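You operate a simulated robot arm through the tools that you are given. There is no shell and no other tool.

You run a simulated two-armed robot. Do the job below in one go: nothing can be reset, and whatever is moved stays where it is left.

Task
Snug the white, blue and green bolts, then turn the cradle level.
Fine: lock the cradle first: bolts are turned only while it is locked, finger tight; free it to turn it and leave it free; the other two bolts stay.

Only the result counts: the job must be done as asked and must still hold three seconds after the hand-in. Knocking over, shifting, dropping, spilling or breaking anything else fails it.

Robot
Two 7-joint arms with fingered hands on one trunk that stands fixed in place. Base frame: the origin is at the foot of the trunk, x ahead of it, y to its left, z up. Readings come in m, degrees, newtons and seconds.
The left shoulder is at [0.08, 0.241, 1.467], the right one opposite. Payload 4.9 kg a hand.
Tool frame (each hand has its own): the origin (TCP) lies between the finger pads and is the grasp point; the fingertips stand 0.032 m ahead of it; z points along the fingers, y is the line along which they close. Largest opening 0.2 m; the body of the gripper starts 0.089 m behind the TCP. The gripper is a hand of 4 fingers: y runs from the thumb to the fingers, the wrist lies at [0, 0, -0.267] in the tool frame.
Orientation is that of the tool frame in the base frame, as [roll, pitch, yaw] about the fixed x, y, z axes, in that order (R = Rz(yaw) Ry(pitch) Rx(roll)). With the fingers straight down and closing along the base's y, the tool's x points along the base's -x, its y along +y and its z along -z.

Tools
- The arms move only by the tool jog_arm. It takes "left_series", "right_series" or both (then of equal length, played together; a hand with none holds still); each is a list of rows, each an object of numbers (a shift or turn left out is 0): "x", "y", "z": the shift along the tool's x, y, z in mm; "rx", "ry", "rz": the turn, a rotation vector about the tool's x, y, z in rad. In form: [{"x": .., "y": .., "z": .., "rx": .., "ry": .., "rz": ..}, ...]. A call has 1 to 20 rows; each row is the pose to reach, as a shift and turn from the pose commanded when the call began, along the tool's axes at that moment. Each row takes 0.2 s and may step no farther than 0.05 m and 8.6 degrees from the row before; otherwise, the whole call is refused. Where a pose cannot be reached the arm comes as near as it can. A force on the tool above 80 N (or 10 N above the force at the start of the call, whichever is more), or a blocked arm, ends the call early, and 0.2 s more pass. In this call time passes only in rows, and 0.2 s behind the last. It gives the time, the measured TCP pose, the force on the tool (base axes), the opening and the grip force at its end, in the units of the frame above (readings bear some noise), with the torque about the TCP (base axes, N m) and any sound that the robot's microphone picked up.
- Cameras (640 x 400 px; columns grow to the right, rows downward): "scene" is now at [0.1171, -0.0002, 1.6394]; the picture's right is [-0.01, -1.00, -0.00], its down [-0.59, 0.00, -0.80] and it looks along [0.80, -0.01, -0.59] (base axes); focal length 318 px, centre (320, 200). "left" rides on the left gripper at [-0.069, -0.069, -0.116] in its tool frame; the picture's right is [0.71, -0.71, 0.00], its down [0.54, 0.54, -0.64] and it looks along [0.46, 0.45, 0.77] (tool axes); focal length 226 px, centre (320, 200). "right" rides on the right gripper at [0.069, -0.069, -0.116] in its tool frame; the picture's right is [0.71, 0.71, 0.00], its down [-0.54, 0.54, -0.64] and it looks along [-0.45, 0.45, 0.77] (tool axes); focal length 226 px, centre (320, 200). There is no depth. A picture from a camera that has moved, and an enlarged one, comes with that camera's place and axes in the base frame and with its lens.
- grab_frame(camera): a new picture of that camera. No time passes.
- slide_trunk(by): slides the trunk up (or, below 0, down) by that many m; the arms and the scene camera ride with it, the base frame stays. It gives what a move gives, with no picture.
- curl_fingers(finger1, finger2, finger3, thumb_bend, hand): sets how far each is bent, from 0 (flat) to 100 (curled in); at 30 the hand is open as for a grip, at 70 the pads meet at the TCP. One left out holds its place. A second passes; each finger stops where it meets its share of the squeeze, and holds until it gets a number again. It is the only way to open and close the hand. It gives what a move gives, with no picture; readings hold the bend of each and the force on the fingers (four entries, about 0 where the hand has none), thumb and palm.
- aim_head(pan, tilt): turns the head with the scene camera to pan (to the left, within 86 degrees either way) and tilt (down, from -29 to 69), counted from straight ahead of the robot. It gives what a move gives.
- inspect(camera, box): a new picture of the part [left, top, right, bottom] of that camera's present view, enlarged. No time passes.
- hand_in(): hands the job in; it is judged then, once.

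Places have to be worked out from the pictures, the camera data and where the tool is seen. Open the grippers and draw the arms clear of the work before you hand the job in, unless the task says otherwise.

The tools are called after ">>>" as a command line: name --argument value ..., lists and objects as JSON in quotes. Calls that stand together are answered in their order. jog_arm: Moves the arms, as the interface text tells. Its arguments: {"type":"object","properties":{"left_series":{"type":"array"},"right_series":{"type":"array"}},"required":[]} The other tools are called the same way: slide_trunk (by) slides the trunk up or down; curl_fingers (finger1, finger2, finger3, thumb_bend, hand) moves the fingers one by one; aim_head (pan, tilt) turns the head that bears the scene camera; grab_frame (camera) takes a picture; inspect (camera, box) takes an enlarged picture of a part of a camera's view; hand_in () hands the job in.

At the start:

```text
time_s: 0.0
left_tcp_pos: [0.7348, 0.4135, 1.2987]
left_orientation: [179.9, 0.0, -180.0]
left_wrist_force: [-0.2, 0.4, -0.6]
left_ft_torque: [0.02, 0.01, -0.03]
left_finger_gap: 0.1995
left_finger_force: 0.2
left_shape: jaw
left_bend: [30.0, 30.0, 30.0, 30.0]
left_finger forces: [0.0, 0.0, 0.0, 0.1, 0.1, 0.0]
right_tcp_pos: [0.7588, -0.3478, 1.2415]
right_orientation: [180.0, 0.0, -180.0]
right_wrist_force: [-0.1, 0.7, -0.7]
right_ft_torque: [0.03, 0.03, 0.02]
right_finger_gap: 0.2
right_finger_force: 0.1
right_shape: jaw
right_bend: [30.0, 30.0, 30.0, 30.0]
right_finger forces: [0.0, 0.1, 0.0, 0.1, 0.1, 0.0]
trunk travel left (down, up): [-0.375, 0.465]
head pan, tilt: [-0.5, 36.4]
```

scene: 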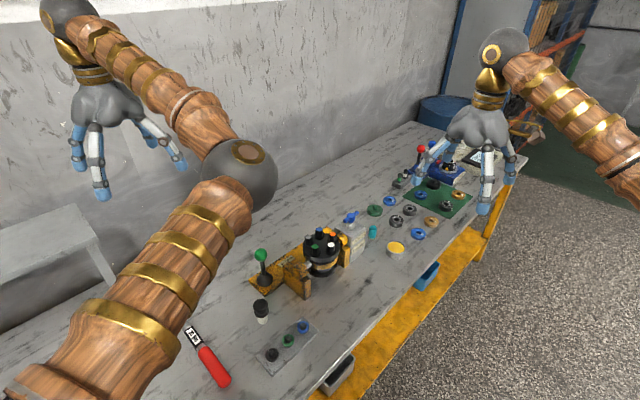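
right: 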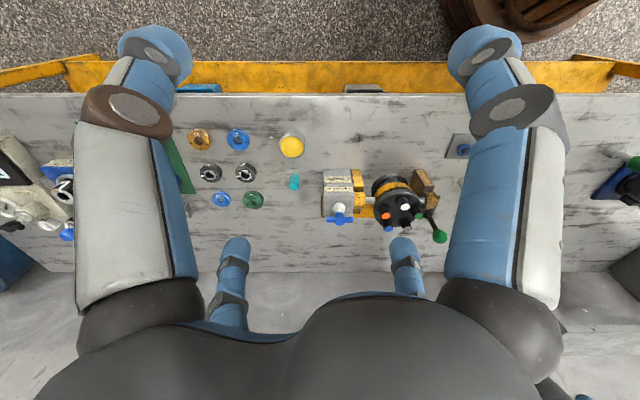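
left: 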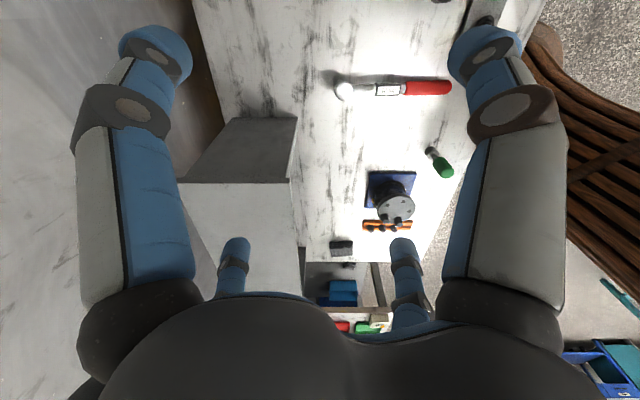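

The scene shows a drum-like cradle with coloured bolts on a yellow frame near the middle of the bench, with a green-knob lever beside it. I take enlarged views to understand the parts.

>>> inspect --camera "scene" --box '[230, 190, 390, 310]'

>>> inspect --camera "right" --box '[300, 130, 480, 260]'

>>> inspect --camera "scene" --box '[340, 120, 540, 270]'

```text
3.33 times, centred on (310, 250) of scene
camera zoom: at [0.1171, -0.0002, 1.6394], right [-0.01, -1.0, 0.0], down [-0.59, 0.0, -0.8], along [0.8, -0.01, -0.59], focal length 1061 px, centre (353, 33)
```

zoom: 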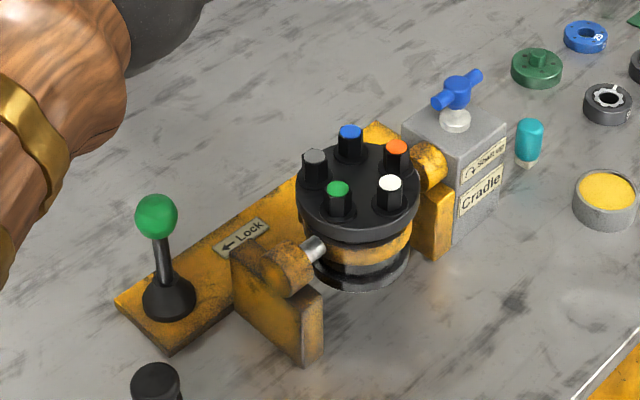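

```text
3.08 times, centred on (390, 195) of right
camera zoom: at [0.6916, -0.4166, 1.3572], right [-0.71, 0.71, 0.0], down [0.54, 0.54, 0.64], along [0.45, 0.45, -0.77], focal length 696 px, centre (105, 215)
```

zoom: 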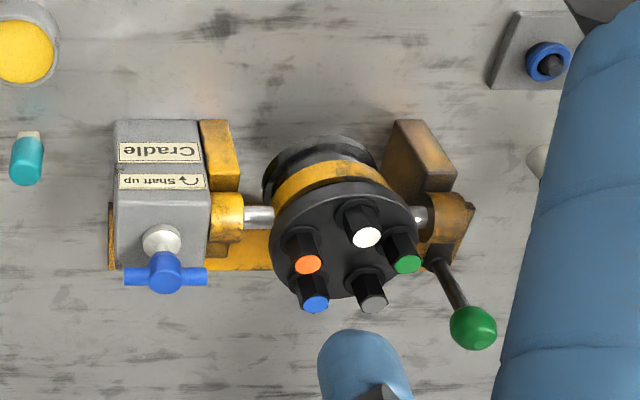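

```text
2.67 times, centred on (440, 195) of scene
camera zoom: at [0.1171, -0.0002, 1.6394], right [-0.01, -1.0, 0.0], down [-0.59, 0.0, -0.8], along [0.8, -0.01, -0.59], focal length 849 px, centre (0, 213)
```

zoom: 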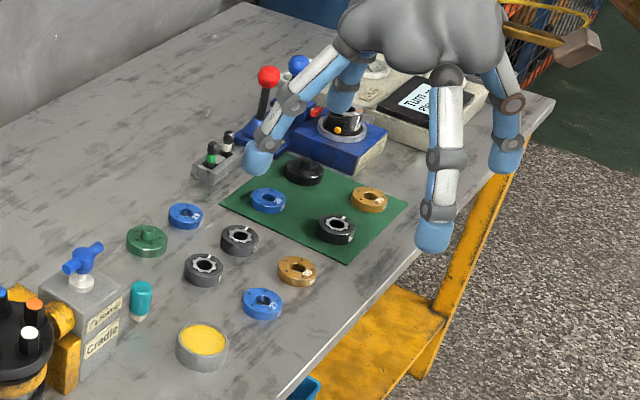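

The cradle is a drum on a skewed shaft (the bench runs at 45° to my frame). I'll inspect the labels and the display on the far machine at high zoom.

>>> inspect --camera "scene" --box '[245, 215, 325, 300]'

>>> inspect --camera "scene" --box '[300, 200, 370, 280]'

>>> inspect --camera "scene" --box '[430, 130, 530, 200]'

>>> inspect --camera "right" --box '[320, 160, 460, 250]'

>>> inspect --camera "left" --box '[300, 60, 470, 240]'

```text
4.71 times, centred on (285, 258) of scene
camera zoom: at [0.1171, -0.0002, 1.6394], right [-0.01, -1.0, 0.0], down [-0.59, 0.0, -0.8], along [0.8, -0.01, -0.59], focal length 1498 px, centre (485, -71)
```

zoom: 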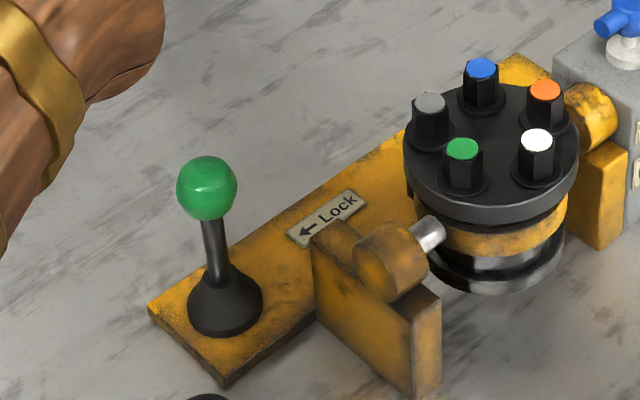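

```text
5.00 times, centred on (335, 240) of scene
camera zoom: at [0.1171, -0.0002, 1.6394], right [-0.01, -1.0, 0.0], down [-0.59, 0.0, -0.8], along [0.8, -0.01, -0.59], focal length 1592 px, centre (245, 0)
```

zoom: 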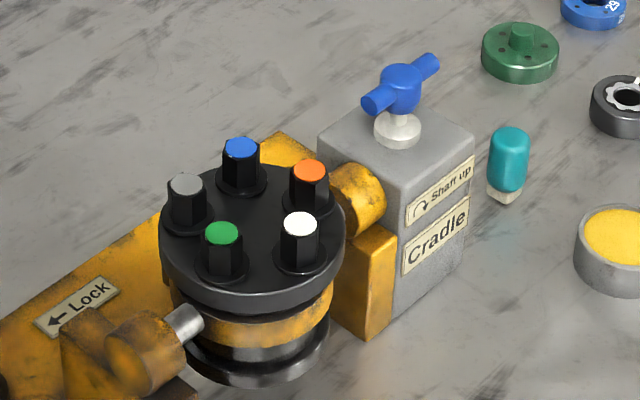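

```text
5.71 times, centred on (480, 165) of scene
camera zoom: at [0.1171, -0.0002, 1.6394], right [-0.01, -1.0, 0.0], down [-0.59, 0.0, -0.8], along [0.8, -0.01, -0.59], focal length 1820 px, centre (-594, 400)
```

zoom: 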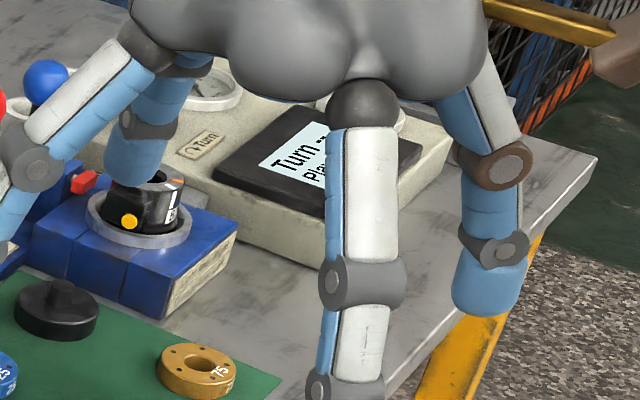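

```text
4.44 times, centred on (390, 205) of right
camera zoom: at [0.6916, -0.4166, 1.3572], right [-0.71, 0.71, 0.0], down [0.54, 0.54, 0.64], along [0.45, 0.45, -0.77], focal length 1005 px, centre (9, 178)
```

zoom: 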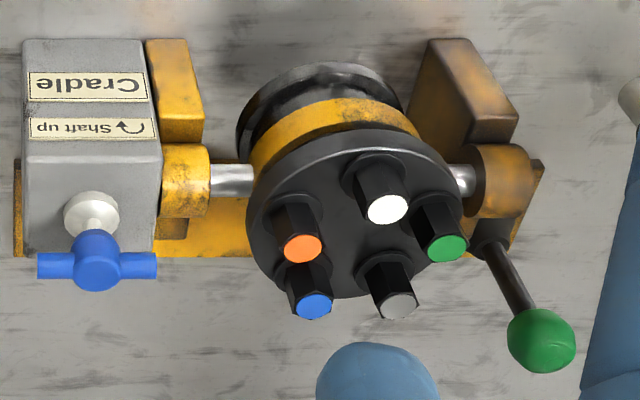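

```text
2.22 times, centred on (385, 150) of left
camera zoom: at [0.8035, 0.3434, 1.4162], right [-0.71, -0.71, 0.0], down [-0.54, 0.54, 0.64], along [-0.46, 0.45, -0.77], focal length 502 px, centre (176, 311)
```

zoom: 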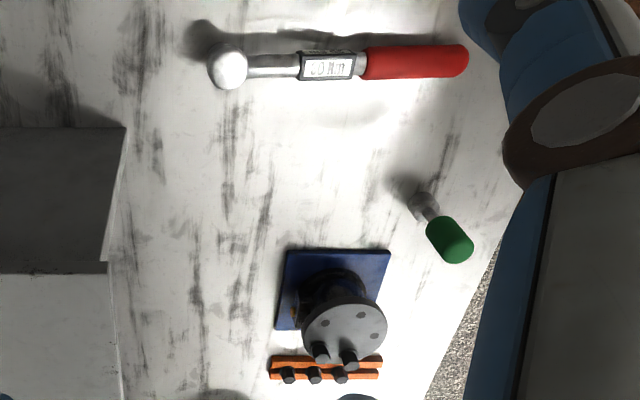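

Triangulating the five caps from both cameras puts them all at z≈0.973 (white (0.796,−0.039), orange (0.843,−0.046), blue (0.864,−0.004), grey (0.830,0.030), green (0.789,0.008)), so the drum face looks horizontal right now. I lift the right hand out of the way to read the far display and get a clearer view.

>>> jog_arm --right_series '[{"z": -45}, {"z": -90}, {"z": -135}, {"z": -180}, {"z": -220}]'

>>> inspect --camera "scene" --box '[380, 120, 540, 220]'

>>> grab_frame --camera "scene"

```text
time_s: 1.2
left_tcp_pos: [0.7333, 0.4142, 1.2999]
left_orientation: [-179.9, 0.0, 180.0]
left_wrist_force: [-0.7, -0.1, 0.1]
left_ft_torque: [-0.02, -0.04, 0.0]
left_finger_gap: 0.2
left_finger_force: 0.0
left_shape: jaw
left_bend: [30.0, 30.0, 30.0, 30.0]
left_finger forces: [0.0, 0.0, 0.0, 0.0, 0.1, 0.0]
right_tcp_pos: [0.7584, -0.3484, 1.4628]
right_orientation: [-179.8, 0.0, -180.0]
right_wrist_force: [-0.6, -0.1, 0.3]
right_ft_torque: [-0.02, 0.01, 0.03]
right_finger_gap: 0.1999
right_finger_force: 0.0
right_shape: jaw
right_bend: [30.0, 30.0, 30.0, 30.0]
right_finger forces: [0.0, 0.0, 0.1, 0.1, 0.0, 0.0]
trunk travel left (down, up): [-0.375, 0.465]
head pan, tilt: [-0.5, 36.4]
```

```text
4.00 times, centred on (460, 170) of scene
camera zoom: at [0.1154, 0.0017, 1.6395], right [-0.01, -1.0, 0.0], down [-0.59, 0.0, -0.8], along [0.8, -0.01, -0.59], focal length 1274 px, centre (-240, 320)
```

zoom: 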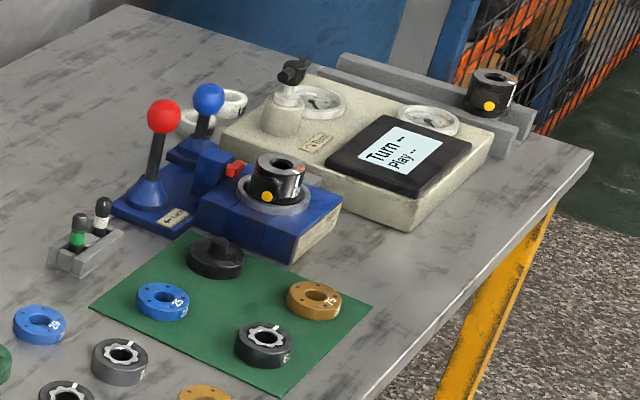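

```text
taken
camera scene: at [0.1154, 0.0017, 1.6395], right [-0.01, -1.0, 0.0], down [-0.59, 0.0, -0.8], along [0.8, -0.01, -0.59], focal length 318 px, centre (320, 200)
```

scene: 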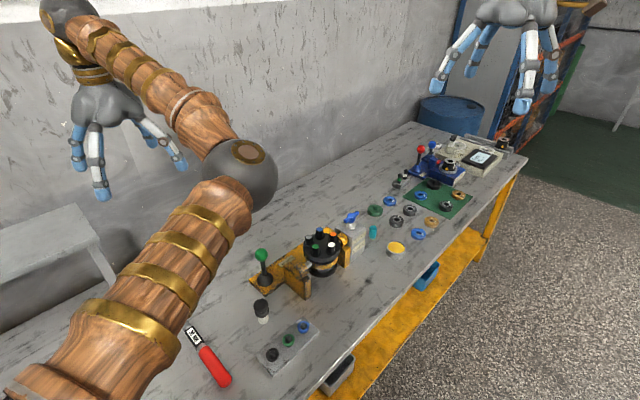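

The other devices (tester, press) are unrelated; the cradle holds a housing whose cover has the five bolts. I bring the right hand's camera to a low frontal view of the cradle to judge its tilt and the fixture's details.

>>> jog_arm --right_series '[{"x": 12, "y": 15, "z": 44, "rx": 0.043, "ry": 0.043}, {"x": 24, "y": 31, "z": 88, "rx": 0.086, "ry": 0.086}, {"x": 36, "y": 46, "z": 133, "rx": 0.13, "ry": 0.13}, {"x": 48, "y": 62, "z": 177, "rx": 0.173, "ry": 0.173}, {"x": 60, "y": 77, "z": 221, "rx": 0.216, "ry": 0.216}, {"x": 71, "y": 92, "z": 265, "rx": 0.259, "ry": 0.259}, {"x": 83, "y": 108, "z": 309, "rx": 0.302, "ry": 0.302}, {"x": 95, "y": 123, "z": 354, "rx": 0.346, "ry": 0.346}, {"x": 107, "y": 139, "z": 398, "rx": 0.389, "ry": 0.389}, {"x": 119, "y": 154, "z": 442, "rx": 0.432, "ry": 0.432}]'

>>> grab_frame --camera "right"

>>> grab_frame --camera "scene"

```text
time_s: 3.4
left_tcp_pos: [0.7353, 0.4136, 1.298]
left_orientation: [-179.9, -0.1, 180.0]
left_wrist_force: [0.4, 0.6, 0.6]
left_ft_torque: [-0.02, -0.01, 0.01]
left_finger_gap: 0.1999
left_finger_force: 0.1
left_shape: jaw
left_bend: [30.0, 30.0, 30.0, 30.0]
left_finger forces: [0.0, 0.0, 0.0, 0.0, 0.0, 0.1]
right_tcp_pos: [0.6408, -0.1956, 1.0178]
right_orientation: [-153.4, -24.0, 174.2]
right_wrist_force: [-0.2, 0.2, -0.2]
right_ft_torque: [0.02, 0.02, -0.02]
right_finger_gap: 0.1998
right_finger_force: 0.0
right_shape: jaw
right_bend: [30.0, 30.0, 30.0, 30.0]
right_finger forces: [0.0, 0.0, 0.0, 0.0, 0.0, 0.1]
trunk travel left (down, up): [-0.375, 0.465]
head pan, tilt: [-0.5, 36.4]
```

```text
taken
camera right: at [0.6328, -0.2031, 1.1686], right [-0.71, 0.71, 0.0], down [0.7, 0.7, 0.08], along [0.06, 0.06, -1.0], focal length 226 px, centre (320, 200)
```

right: 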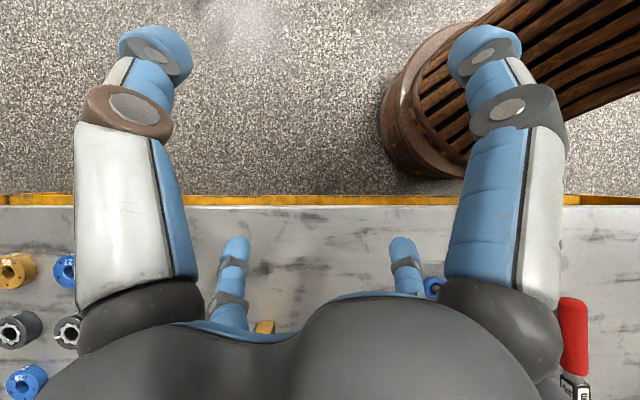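

```text
taken
camera scene: at [0.1185, 0.0009, 1.6394], right [-0.01, -1.0, 0.0], down [-0.59, 0.0, -0.8], along [0.8, -0.01, -0.59], focal length 318 px, centre (320, 200)
```

scene: 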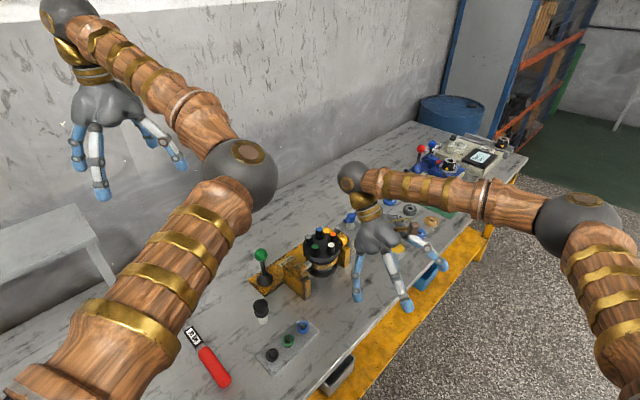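

The tilt went the wrong way (that picture is upside-down relative to the world). I turn the right hand the opposite way by 70° about the same axis so the camera looks forward onto the cradle.

>>> jog_arm --right_series '[{"rx": -0.096, "ry": -0.096}, {"rx": -0.192, "ry": -0.192}, {"rx": -0.288, "ry": -0.288}, {"rx": -0.384, "ry": -0.384}, {"rx": -0.48, "ry": -0.48}, {"rx": -0.576, "ry": -0.576}, {"rx": -0.672, "ry": -0.672}, {"rx": -0.768, "ry": -0.768}, {"rx": -0.864, "ry": -0.864}]'

>>> grab_frame --camera "right"

>>> inspect --camera "right" --box '[200, 120, 440, 270]'

```text
time_s: 5.4
left_tcp_pos: [0.7326, 0.4127, 1.2999]
left_orientation: [180.0, 0.0, 180.0]
left_wrist_force: [-0.4, 0.9, 0.0]
left_ft_torque: [-0.02, -0.03, 0.0]
left_finger_gap: 0.2
left_finger_force: 0.1
left_shape: jaw
left_bend: [30.0, 30.0, 30.0, 30.0]
left_finger forces: [0.1, 0.0, 0.0, 0.0, 0.0, 0.1]
right_tcp_pos: [0.6384, -0.1956, 1.0204]
right_orientation: [153.6, 23.9, 174.4]
right_wrist_force: [0.0, 0.9, 0.0]
right_ft_torque: [-0.03, 0.02, 0.02]
right_finger_gap: 0.1997
right_finger_force: 0.1
right_shape: jaw
right_bend: [30.0, 30.0, 30.0, 30.0]
right_finger forces: [0.1, 0.1, 0.1, 0.1, 0.0, 0.1]
trunk travel left (down, up): [-0.375, 0.465]
head pan, tilt: [-0.5, 36.4]
```

```text
taken
camera right: at [0.5368, -0.2975, 1.0589], right [-0.71, 0.71, 0.0], down [0.18, 0.18, 0.97], along [0.68, 0.68, -0.26], focal length 226 px, centre (320, 200)
```

right: 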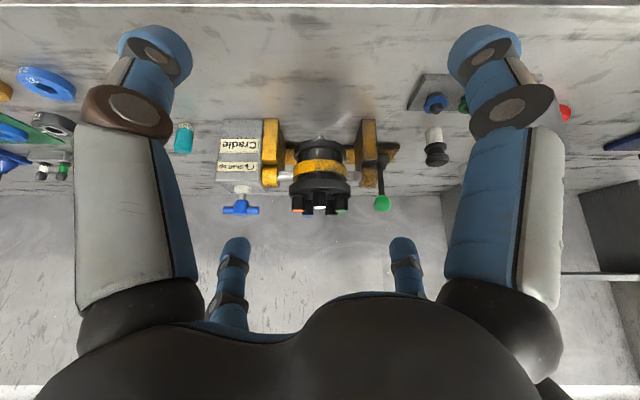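

```text
2.67 times, centred on (320, 195) of right
camera zoom: at [0.5368, -0.2975, 1.0589], right [-0.71, 0.71, 0.0], down [0.18, 0.18, 0.97], along [0.68, 0.68, -0.26], focal length 603 px, centre (320, 213)
```

zoom: 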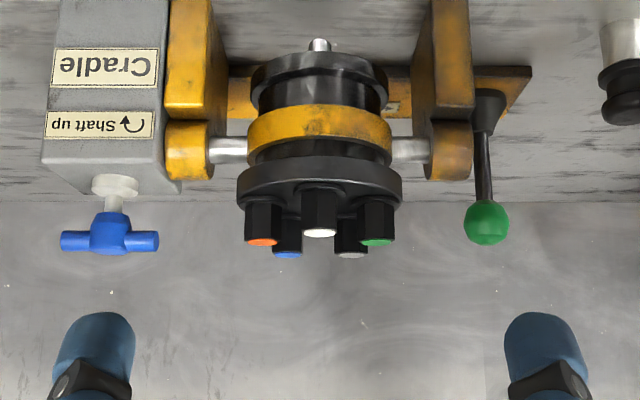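

Now it's clear: the housing's shaft sticks out downward, the bolts face up (vertical axes, z cap 0.973, centre (0.824,−0.010), circle radius 0.040); the handle is at (0.932,−0.110,0.964) and the lock knob at (0.798,0.174,0.930), upright. I test the left hand's finger closing to make a compact pushing probe, and see which finger opposes the thumb on the right hand.

>>> curl_fingers --hand "left" --finger1 66 --finger2 66 --finger3 66 --thumb_bend 66

>>> curl_fingers --hand "right" --finger1 0 --finger2 60 --finger3 30 --thumb_bend 60

>>> grab_frame --camera "left"

>>> grab_frame --camera "right"

>>> inspect --camera "scene" --box '[40, 60, 200, 210]'

>>> inspect --camera "scene" --box '[320, 180, 480, 330]'

```text
time_s: 6.4
left_tcp_pos: [0.7347, 0.4131, 1.2992]
left_orientation: [180.0, -0.1, 179.9]
left_wrist_force: [-0.2, 0.7, 0.0]
left_ft_torque: [0.03, 0.02, 0.01]
left_finger_gap: 0.0126
left_finger_force: 0.0
left_shape: fingers
left_bend: [66.0, 66.0, 66.0, 66.0]
left_finger forces: [0.0, 0.1, 0.0, 0.0, 0.1, 0.0]
right_tcp_pos: [0.6394, -0.1966, 1.0199]
right_orientation: [153.8, 23.9, 174.4]
right_wrist_force: [-1.0, 0.9, -0.3]
right_ft_torque: [0.02, 0.0, 0.04]
right_finger_gap: 0.2001
right_finger_force: 0.1
right_shape: jaw
right_bend: [30.0, 30.0, 30.0, 30.0]
right_finger forces: [0.0, 0.1, 0.1, 0.1, 0.0, 0.0]
trunk travel left (down, up): [-0.375, 0.465]
head pan, tilt: [-0.5, 36.4]
```

```text
time_s: 7.4
left_tcp_pos: [0.7341, 0.4127, 1.3008]
left_orientation: [-179.9, 0.0, 180.0]
left_wrist_force: [-0.8, 0.3, -0.4]
left_ft_torque: [-0.01, 0.01, 0.0]
left_finger_gap: 0.0129
left_finger_force: 0.2
left_shape: fingers
left_bend: [66.0, 66.0, 66.0, 66.0]
left_finger forces: [0.1, 0.1, 0.1, 0.0, 0.0, 0.0]
right_tcp_pos: [0.6405, -0.196, 1.0192]
right_orientation: [153.6, 23.9, 174.3]
right_wrist_force: [-0.1, -0.3, -0.6]
right_ft_torque: [-0.01, 0.02, -0.02]
right_finger_gap: 0.1314
right_finger_force: 0.1
right_shape: fingers
right_bend: [1.0, 60.0, 30.0, 60.0]
right_finger forces: [0.0, 0.0, 0.0, 0.1, 0.0, 0.1]
trunk travel left (down, up): [-0.375, 0.465]
head pan, tilt: [-0.5, 36.4]
```

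```text
taken
camera left: at [0.8035, 0.3435, 1.4162], right [-0.71, -0.71, 0.0], down [-0.54, 0.54, 0.64], along [-0.46, 0.45, -0.77], focal length 226 px, centre (320, 200)
```

left: 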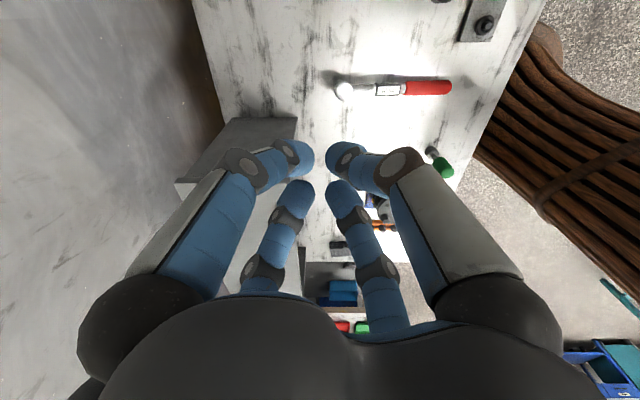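

```text
taken
camera right: at [0.5376, -0.2975, 1.0584], right [-0.71, 0.71, 0.0], down [0.18, 0.18, 0.97], along [0.68, 0.68, -0.26], focal length 226 px, centre (320, 200)
```

right: 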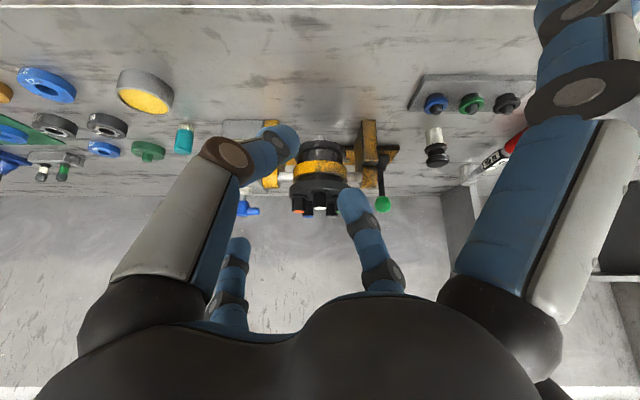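

```text
2.67 times, centred on (120, 135) of scene
camera zoom: at [0.117, -0.0002, 1.6394], right [-0.01, -1.0, 0.0], down [-0.59, 0.0, -0.8], along [0.8, -0.01, -0.59], focal length 849 px, centre (853, 373)
```

zoom: 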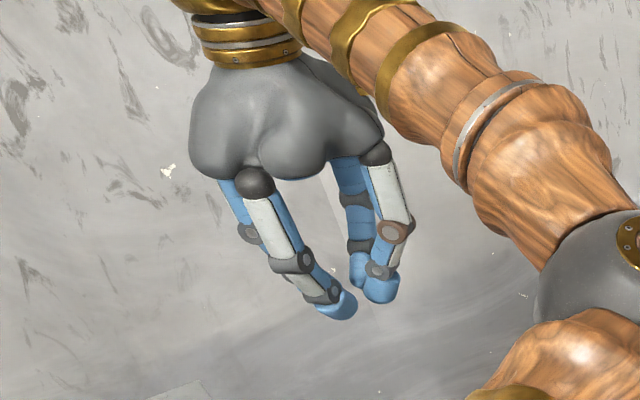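

```text
2.67 times, centred on (400, 255) of scene
camera zoom: at [0.117, -0.0002, 1.6394], right [-0.01, -1.0, 0.0], down [-0.59, 0.0, -0.8], along [0.8, -0.01, -0.59], focal length 849 px, centre (107, 53)
```

zoom: 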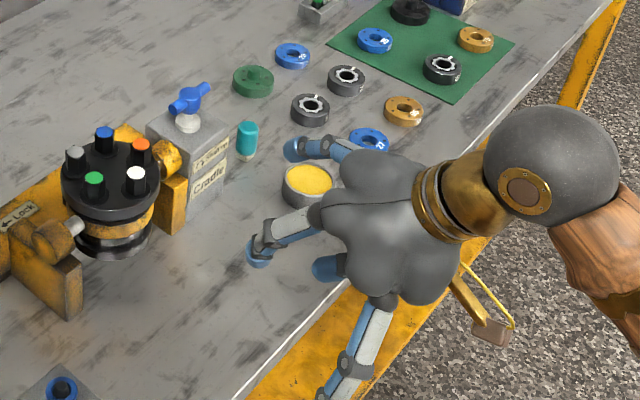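

The view shows thumb at −y, finger2 opposite at +y, finger1 at +x and finger3 at −x. I test curling fingers 1 and 3 fully so only thumb and finger2 form a pincer.

>>> curl_fingers --hand "right" --finger1 100 --finger2 62 --finger3 100 --thumb_bend 62

>>> grab_frame --camera "right"

>>> inspect --camera "scene" --box '[320, 180, 480, 330]'

>>> inspect --camera "left" --box '[260, 110, 400, 240]'

```text
time_s: 8.4
left_tcp_pos: [0.7356, 0.4135, 1.3003]
left_orientation: [-180.0, -0.1, 179.9]
left_wrist_force: [0.2, 0.3, 0.4]
left_ft_torque: [0.01, 0.0, -0.01]
left_finger_gap: 0.0126
left_finger_force: 0.2
left_shape: fingers
left_bend: [66.0, 66.0, 66.0, 66.0]
left_finger forces: [0.0, 0.0, 0.0, 0.1, 0.0, 0.0]
right_tcp_pos: [0.6392, -0.1947, 1.0197]
right_orientation: [153.8, 23.9, 174.5]
right_wrist_force: [0.3, 0.1, 0.0]
right_ft_torque: [-0.01, 0.02, 0.01]
right_finger_gap: 0.0406
right_finger_force: 0.0
right_shape: fingers
right_bend: [91.0, 62.0, 100.0, 62.0]
right_finger forces: [0.0, 0.0, 0.0, 0.0, 0.0, 0.0]
trunk travel left (down, up): [-0.375, 0.465]
head pan, tilt: [-0.5, 36.4]
```

```text
taken
camera right: at [0.5375, -0.2975, 1.0584], right [-0.71, 0.71, 0.0], down [0.18, 0.18, 0.97], along [0.68, 0.68, -0.26], focal length 226 px, centre (320, 200)
```

right: 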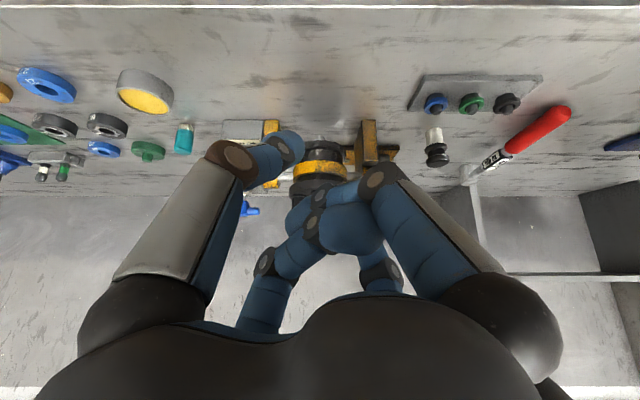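

```text
2.67 times, centred on (400, 255) of scene
camera zoom: at [0.117, -0.0002, 1.6395], right [-0.01, -1.0, 0.0], down [-0.59, 0.0, -0.8], along [0.8, -0.01, -0.59], focal length 849 px, centre (107, 53)
```

zoom: 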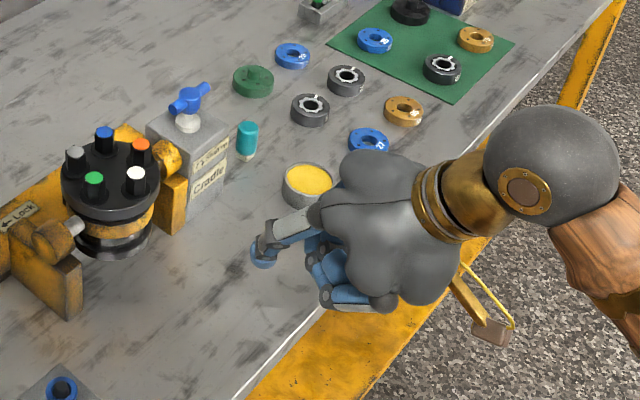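

```text
3.08 times, centred on (330, 175) of left
camera zoom: at [0.8034, 0.3435, 1.4162], right [-0.71, -0.71, 0.0], down [-0.54, 0.54, 0.64], along [-0.46, 0.45, -0.77], focal length 696 px, centre (289, 277)
```

zoom: 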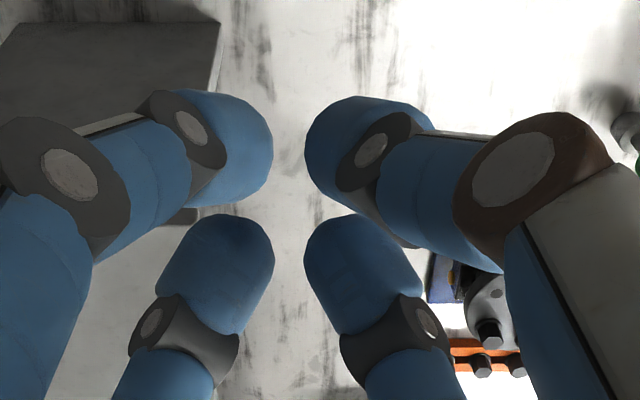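

Fingers 1 and 3 tuck away and the thumb–finger2 pincer reads a 0.041 gap at 62, ideal for the bolts. Now I bring the left hand, closed as a probe, above the spot on the drum side of the lock lever.

>>> jog_arm --left_series '[{"x": -15, "y": -40}, {"x": -30, "y": -81}, {"x": -45, "y": -121}, {"x": -59, "y": -161}, {"x": -74, "y": -201}, {"x": -89, "y": -242}, {"x": -104, "y": -282}, {"x": -104, "y": -282, "z": 45}, {"x": -104, "y": -282, "z": 90}, {"x": -104, "y": -282, "z": 135}, {"x": -104, "y": -282, "z": 180}, {"x": -104, "y": -282, "z": 220}, {"x": -104, "y": -282, "z": 250}]'

>>> inspect --camera "scene" --box '[220, 170, 380, 300]'

>>> grab_frame --camera "left"

>>> grab_frame --camera "right"

```text
time_s: 11.2
left_tcp_pos: [0.8374, 0.1308, 1.0476]
left_orientation: [179.9, 0.0, -179.9]
left_wrist_force: [0.7, -0.7, -1.1]
left_ft_torque: [-0.01, 0.0, 0.0]
left_finger_gap: 0.0124
left_finger_force: 0.1
left_shape: fingers
left_bend: [66.0, 66.0, 66.0, 66.0]
left_finger forces: [0.1, 0.0, 0.1, 0.0, 0.0, 0.0]
right_tcp_pos: [0.6406, -0.1948, 1.019]
right_orientation: [153.6, 23.9, 174.4]
right_wrist_force: [0.7, -0.2, 0.5]
right_ft_torque: [-0.01, 0.0, 0.02]
right_finger_gap: 0.0423
right_finger_force: 0.1
right_shape: fingers
right_bend: [92.0, 62.0, 100.0, 62.0]
right_finger forces: [0.1, 0.0, 0.1, 0.1, 0.1, 0.0]
trunk travel left (down, up): [-0.375, 0.465]
head pan, tilt: [-0.5, 36.4]
```

```text
3.08 times, centred on (300, 235) of scene
camera zoom: at [0.1175, 0.0, 1.6395], right [-0.01, -1.0, 0.0], down [-0.59, 0.0, -0.8], along [0.8, -0.01, -0.59], focal length 980 px, centre (382, 92)
```

zoom: 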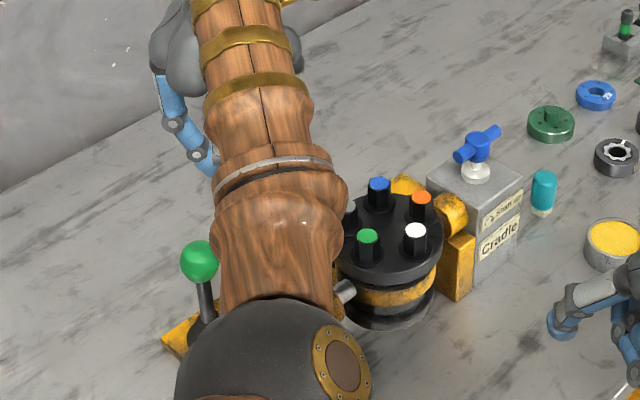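

```text
taken
camera left: at [0.9071, 0.0622, 1.1647], right [-0.71, -0.71, 0.0], down [-0.54, 0.54, 0.64], along [-0.45, 0.45, -0.77], focal length 226 px, centre (320, 200)
```

left: 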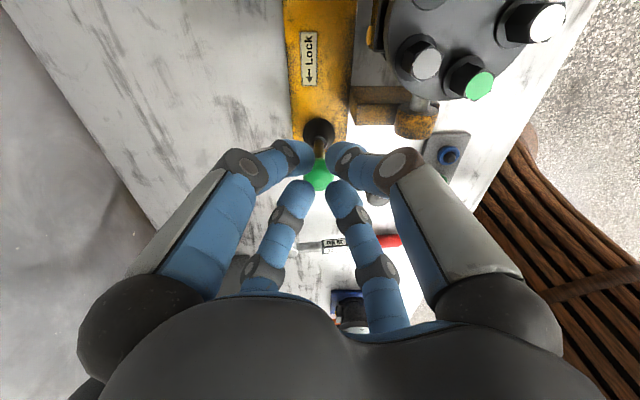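

```text
taken
camera right: at [0.5379, -0.2974, 1.0584], right [-0.71, 0.71, 0.0], down [0.18, 0.18, 0.97], along [0.68, 0.68, -0.26], focal length 226 px, centre (320, 200)
```

right: 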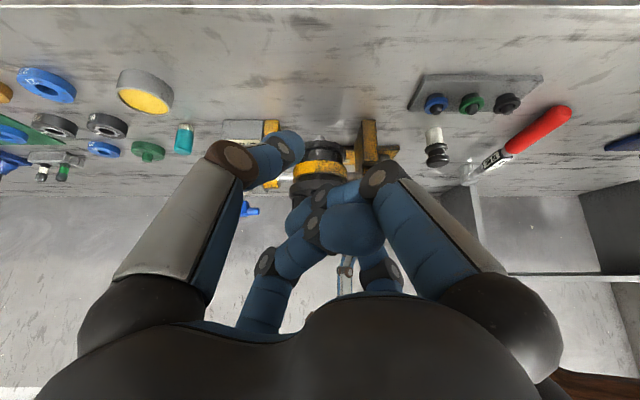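

The lever's arrow runs from the drum toward the lever (base direction (−0.71,+0.71)). I lower the probe to knob height beside the lever, on its drum side.

>>> jog_arm --left_series '[{"z": 30}, {"z": 60}, {"z": 85}, {"z": 102}]'

>>> inspect --camera "left" --box '[240, 60, 480, 240]'

```text
time_s: 12.2
left_tcp_pos: [0.8384, 0.1306, 0.9455]
left_orientation: [-179.9, 0.0, 180.0]
left_wrist_force: [-0.3, -0.1, 0.0]
left_ft_torque: [-0.01, 0.04, -0.01]
left_finger_gap: 0.0126
left_finger_force: 0.1
left_shape: fingers
left_bend: [66.0, 66.0, 66.0, 66.0]
left_finger forces: [0.0, 0.0, 0.0, 0.1, 0.0, 0.0]
right_tcp_pos: [0.6415, -0.1952, 1.0193]
right_orientation: [153.7, 23.9, 174.3]
right_wrist_force: [0.7, 0.4, 0.2]
right_ft_torque: [0.0, 0.0, 0.0]
right_finger_gap: 0.0422
right_finger_force: 0.0
right_shape: fingers
right_bend: [92.0, 62.0, 100.0, 62.0]
right_finger forces: [0.0, 0.1, 0.1, 0.1, 0.0, 0.1]
trunk travel left (down, up): [-0.375, 0.465]
head pan, tilt: [-0.5, 36.4]
```

```text
2.22 times, centred on (360, 150) of left
camera zoom: at [0.9076, 0.0616, 1.0636], right [-0.71, -0.71, 0.0], down [-0.54, 0.54, 0.64], along [-0.46, 0.45, -0.77], focal length 502 px, centre (231, 311)
```

zoom: 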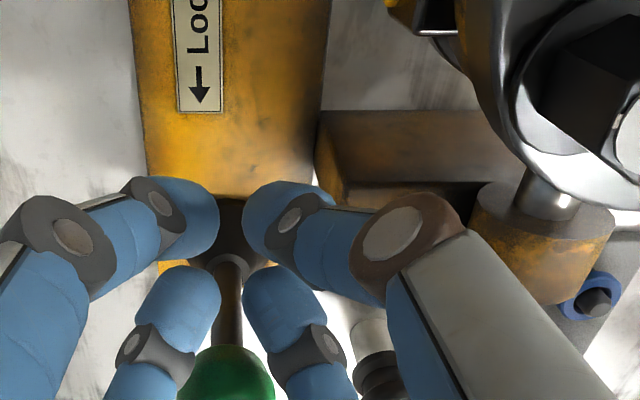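

The lever is centred ahead of the probe. I push along the arrow in small steps while watching force and sound.

>>> jog_arm --left_series '[{"x": 7, "y": 7}, {"x": 14, "y": 14}, {"x": 21, "y": 21}, {"x": 28, "y": 28, "z": 1}, {"x": 35, "y": 35, "z": 3}, {"x": 42, "y": 42, "z": 6}]'

>>> inspect --camera "left" --box '[200, 60, 440, 240]'

>>> inspect --camera "scene" --box '[220, 190, 380, 300]'

```text
time_s: 13.6
left_tcp_pos: [0.7962, 0.1736, 0.9402]
left_orientation: [180.0, -0.1, -179.8]
left_wrist_force: [0.8, 0.5, 0.0]
left_ft_torque: [0.0, -0.03, -0.02]
left_finger_gap: 0.0126
left_finger_force: 0.3
left_shape: fingers
left_bend: [66.0, 66.0, 66.0, 66.0]
left_finger forces: [0.0, 0.9, 0.0, 0.1, 0.0, 0.1]
right_tcp_pos: [0.6398, -0.1947, 1.02]
right_orientation: [153.7, 23.9, 174.4]
right_wrist_force: [-0.1, 0.0, 0.3]
right_ft_torque: [0.0, 0.02, 0.02]
right_finger_gap: 0.0422
right_finger_force: 0.0
right_shape: fingers
right_bend: [92.0, 62.0, 100.0, 62.0]
right_finger forces: [0.0, 0.1, 0.1, 0.1, 0.1, 0.1]
trunk travel left (down, up): [-0.375, 0.465]
head pan, tilt: [-0.5, 36.4]
```

```text
2.22 times, centred on (320, 150) of left
camera zoom: at [0.865, 0.1036, 1.058], right [-0.71, -0.71, 0.0], down [-0.54, 0.54, 0.64], along [-0.46, 0.45, -0.77], focal length 502 px, centre (320, 311)
```

zoom: 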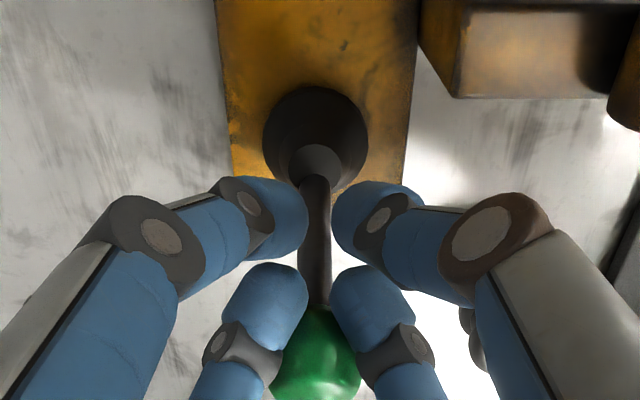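

```text
3.64 times, centred on (300, 245) of scene
camera zoom: at [0.1167, 0.0001, 1.6394], right [-0.01, -1.0, 0.0], down [-0.59, 0.0, -0.8], along [0.8, -0.01, -0.59], focal length 1158 px, centre (393, 36)
```

zoom: 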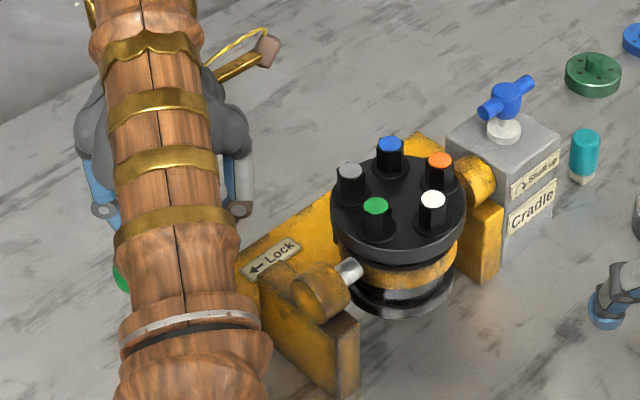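

The lever is leaning along the arrow with little resistance and no sound yet. I push further, dropping slightly to follow the knob's arc.

>>> jog_arm --left_series '[{"x": 5, "y": 5, "z": 2}, {"x": 10, "y": 10, "z": 5}, {"x": 15, "y": 15, "z": 8}, {"x": 20, "y": 20, "z": 11}]'

>>> inspect --camera "left" --box '[200, 60, 440, 240]'

```text
time_s: 14.6
left_tcp_pos: [0.7764, 0.1899, 0.932]
left_orientation: [180.0, 0.2, 179.8]
left_wrist_force: [11.3, -7.8, 10.3]
left_ft_torque: [0.09, -0.15, -0.13]
left_finger_gap: 0.0124
left_finger_force: 8.0
left_shape: fingers
left_bend: [66.0, 71.0, 68.0, 66.0]
left_finger forces: [0.0, 11.6, 4.2, 0.0, 0.0, 0.0]
right_tcp_pos: [0.639, -0.197, 1.0186]
right_orientation: [153.6, 23.9, 174.3]
right_wrist_force: [-1.0, 0.1, 0.2]
right_ft_torque: [0.03, -0.03, 0.0]
right_finger_gap: 0.0418
right_finger_force: 0.2
right_shape: fingers
right_bend: [92.0, 62.0, 100.0, 62.0]
right_finger forces: [0.0, 0.0, 0.0, 0.0, 0.0, 0.1]
trunk travel left (down, up): [-0.375, 0.465]
head pan, tilt: [-0.5, 36.4]
```

```text
2.22 times, centred on (320, 150) of left
camera zoom: at [0.846, 0.1199, 1.0491], right [-0.71, -0.71, 0.0], down [-0.54, 0.54, 0.64], along [-0.45, 0.46, -0.77], focal length 502 px, centre (320, 311)
```

zoom: 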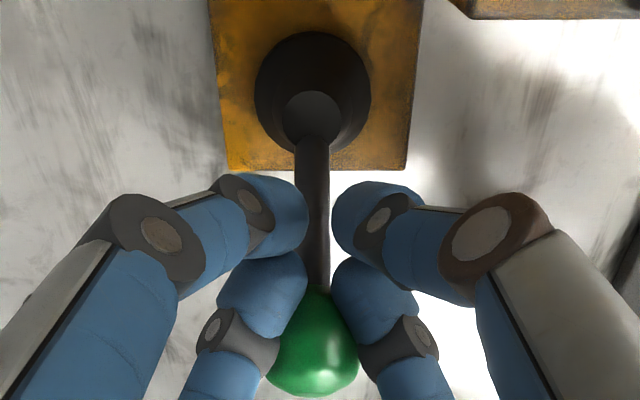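

Force rose to about 17 N and finger2 is being pressed back – likely the end stop at roughly 37° lean. I nudge a few mm more to be sure it is against the stop.

>>> jog_arm --left_series '[{"x": 2, "y": 2, "z": 1}, {"x": 4, "y": 4, "z": 1}]'

>>> inspect --camera "left" --box '[200, 60, 440, 240]'

```text
time_s: 15.2
left_tcp_pos: [0.7743, 0.1935, 0.9301]
left_orientation: [-180.0, 0.2, 179.9]
left_wrist_force: [14.9, -15.1, 12.7]
left_ft_torque: [0.0, -0.23, -0.13]
left_finger_gap: 0.0133
left_finger_force: 12.4
left_shape: fingers
left_bend: [65.0, 71.0, 68.0, 66.0]
left_finger forces: [0.0, 16.5, 7.8, 0.0, 0.1, 0.1]
right_tcp_pos: [0.6393, -0.1972, 1.0199]
right_orientation: [153.6, 23.9, 174.4]
right_wrist_force: [-0.8, 0.1, -0.2]
right_ft_torque: [0.0, -0.01, -0.01]
right_finger_gap: 0.0421
right_finger_force: 0.1
right_shape: fingers
right_bend: [92.0, 62.0, 100.0, 62.0]
right_finger forces: [0.0, 0.0, 0.1, 0.0, 0.0, 0.1]
trunk travel left (down, up): [-0.375, 0.465]
head pan, tilt: [-0.5, 36.4]
```

```text
2.22 times, centred on (320, 150) of left
camera zoom: at [0.842, 0.1239, 1.047], right [-0.71, -0.71, 0.0], down [-0.54, 0.54, 0.64], along [-0.45, 0.46, -0.77], focal length 502 px, centre (320, 311)
```

zoom: 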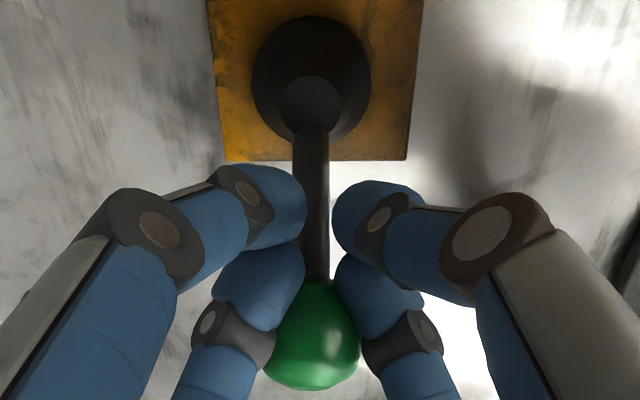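

Force climbs without the lever giving more, so it is at its stop. I back off and check whether the lever stays leaned.

>>> jog_arm --left_series '[{"x": -10, "y": -10}, {"x": -20, "y": -20}, {"x": -30, "y": -30}, {"x": -30, "y": -30, "z": -40}, {"x": -30, "y": -30, "z": -80}, {"x": -30, "y": -30, "z": -120}]'

>>> inspect --camera "left" --box '[200, 60, 440, 240]'

```text
time_s: 16.6
left_tcp_pos: [0.8009, 0.1649, 1.0515]
left_orientation: [-180.0, 0.0, 180.0]
left_wrist_force: [-1.0, 0.6, -0.1]
left_ft_torque: [0.02, -0.03, -0.02]
left_finger_gap: 0.0125
left_finger_force: 0.1
left_shape: fingers
left_bend: [66.0, 66.0, 66.0, 66.0]
left_finger forces: [0.0, 0.0, 0.0, 0.0, 0.0, 0.0]
right_tcp_pos: [0.638, -0.195, 1.0185]
right_orientation: [153.7, 23.9, 174.4]
right_wrist_force: [-0.8, 0.0, -0.4]
right_ft_torque: [0.02, -0.03, 0.0]
right_finger_gap: 0.0422
right_finger_force: 0.0
right_shape: fingers
right_bend: [92.0, 62.0, 100.0, 62.0]
right_finger forces: [0.0, 0.1, 0.1, 0.0, 0.1, 0.0]
trunk travel left (down, up): [-0.375, 0.465]
head pan, tilt: [-0.5, 36.4]
```

```text
2.22 times, centred on (320, 150) of left
camera zoom: at [0.8707, 0.0961, 1.1674], right [-0.71, -0.71, 0.0], down [-0.54, 0.54, 0.64], along [-0.46, 0.45, -0.77], focal length 502 px, centre (320, 311)
```

zoom: 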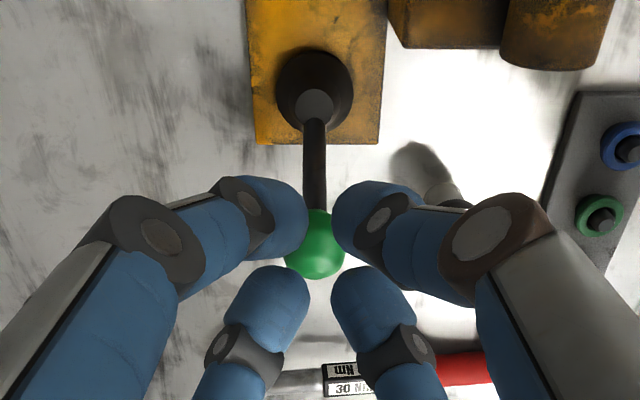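

The lever stays leaned over (locked position). I retract the left arm to its starting area and bring the right hand back to fingers-down.

>>> jog_arm --left_series '[{"z": -50}, {"z": -100}, {"z": -150}, {"z": -200}, {"z": -250}, {"x": 11, "y": 42, "z": -250}, {"x": 22, "y": 83, "z": -250}, {"x": 33, "y": 125, "z": -250}, {"x": 44, "y": 167, "z": -250}, {"x": 55, "y": 208, "z": -250}, {"x": 66, "y": 249, "z": -250}]' --right_series '[{"rx": 0.086, "ry": 0.086}, {"rx": 0.173, "ry": 0.173}, {"rx": 0.259, "ry": 0.259}, {"rx": 0.346, "ry": 0.346}, {"rx": 0.432, "ry": 0.432}, {"rx": 0.432, "ry": 0.432}, {"rx": 0.432, "ry": 0.432}, {"rx": 0.432, "ry": 0.432}, {"rx": 0.432, "ry": 0.432}, {"rx": 0.432, "ry": 0.432}, {"rx": 0.432, "ry": 0.432}]'

>>> inspect --camera "scene" --box '[240, 200, 370, 300]'

>>> grab_frame --camera "scene"

```text
time_s: 19.0
left_tcp_pos: [0.7371, 0.4183, 1.2983]
left_orientation: [-179.9, 0.0, -180.0]
left_wrist_force: [0.4, 0.9, -0.1]
left_ft_torque: [-0.04, 0.02, 0.03]
left_finger_gap: 0.0124
left_finger_force: 0.0
left_shape: fingers
left_bend: [66.0, 66.0, 66.0, 66.0]
left_finger forces: [0.0, 0.0, 0.0, 0.0, 0.0, 0.1]
right_tcp_pos: [0.6402, -0.1938, 1.0213]
right_orientation: [-179.9, 0.0, 180.0]
right_wrist_force: [0.1, 0.5, 0.4]
right_ft_torque: [0.0, 0.02, 0.03]
right_finger_gap: 0.0422
right_finger_force: 0.1
right_shape: fingers
right_bend: [92.0, 62.0, 100.0, 62.0]
right_finger forces: [0.0, 0.0, 0.0, 0.0, 0.0, 0.0]
trunk travel left (down, up): [-0.375, 0.465]
head pan, tilt: [-0.5, 36.4]
```

```text
4.00 times, centred on (305, 250) of scene
camera zoom: at [0.1169, 0.0023, 1.6395], right [-0.01, -1.0, 0.0], down [-0.59, 0.0, -0.8], along [0.8, -0.01, -0.59], focal length 1274 px, centre (380, 0)
```

zoom: 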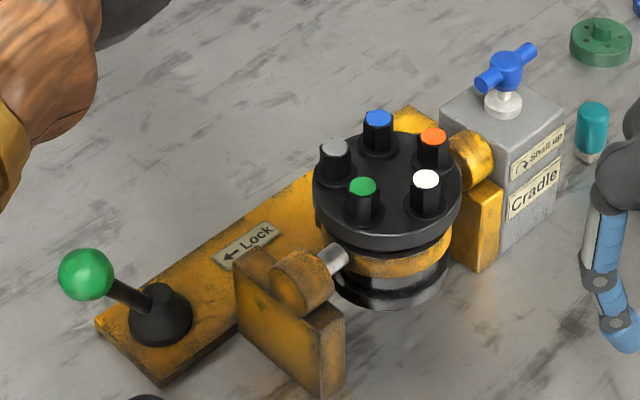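

```text
taken
camera scene: at [0.1169, 0.0023, 1.6395], right [-0.01, -1.0, 0.0], down [-0.59, 0.0, -0.8], along [0.8, -0.01, -0.59], focal length 318 px, centre (320, 200)
```

scene: 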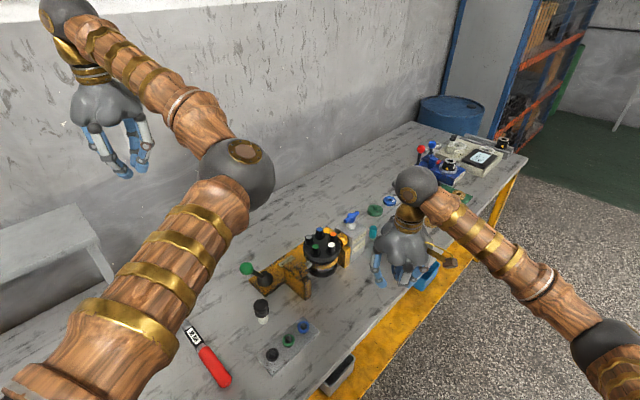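

Lever clearly locked to the left. Now I carry the right pincer above the white bolt (0.796,−0.0385), yawing so the pincer axis lies along the 135° tangential line.

>>> jog_arm --right_series '[{"z": -40}, {"x": -26, "y": 26, "z": -50, "rz": -0.131}, {"x": -52, "y": 52, "z": -50, "rz": -0.262}, {"x": -78, "y": 78, "z": -50, "rz": -0.393}, {"x": -104, "y": 104, "z": -50, "rz": -0.524}, {"x": -130, "y": 130, "z": -50, "rz": -0.655}, {"x": -156, "y": 155.5, "z": -50, "rz": -0.785}]'

>>> inspect --camera "scene" --box '[260, 160, 400, 280]'

>>> grab_frame --camera "right"

```text
time_s: 20.6
left_tcp_pos: [0.7369, 0.4176, 1.2992]
left_orientation: [-179.9, 0.0, -180.0]
left_wrist_force: [0.6, 0.7, 0.5]
left_ft_torque: [-0.06, -0.04, 0.0]
left_finger_gap: 0.0127
left_finger_force: 0.1
left_shape: fingers
left_bend: [66.0, 66.0, 66.0, 66.0]
left_finger forces: [0.0, 0.0, 0.0, 0.0, 0.0, 0.0]
right_tcp_pos: [0.7982, -0.0391, 1.0696]
right_orientation: [-179.9, -0.1, -134.9]
right_wrist_force: [0.6, -0.8, 0.0]
right_ft_torque: [0.0, 0.02, 0.02]
right_finger_gap: 0.042
right_finger_force: 0.0
right_shape: fingers
right_bend: [92.0, 62.0, 100.0, 62.0]
right_finger forces: [0.1, 0.1, 0.1, 0.1, 0.0, 0.0]
trunk travel left (down, up): [-0.375, 0.465]
head pan, tilt: [-0.5, 36.4]
```

```text
3.33 times, centred on (330, 220) of scene
camera zoom: at [0.1177, 0.0019, 1.6394], right [-0.01, -1.0, 0.0], down [-0.59, 0.0, -0.8], along [0.8, -0.01, -0.59], focal length 1061 px, centre (287, 133)
```

zoom: 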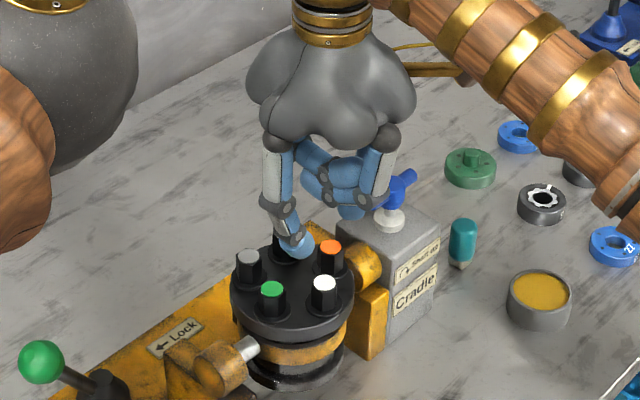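

```text
taken
camera right: at [0.799, -0.1349, 1.185], right [-1.0, 0.0, 0.0], down [0.0, 0.77, 0.64], along [0.0, 0.64, -0.77], focal length 226 px, centre (320, 200)
```

right: 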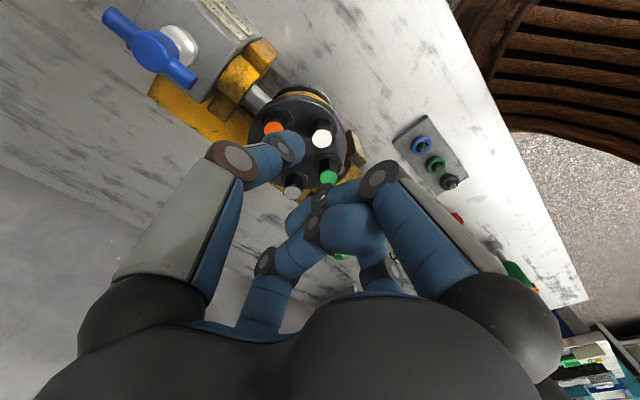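

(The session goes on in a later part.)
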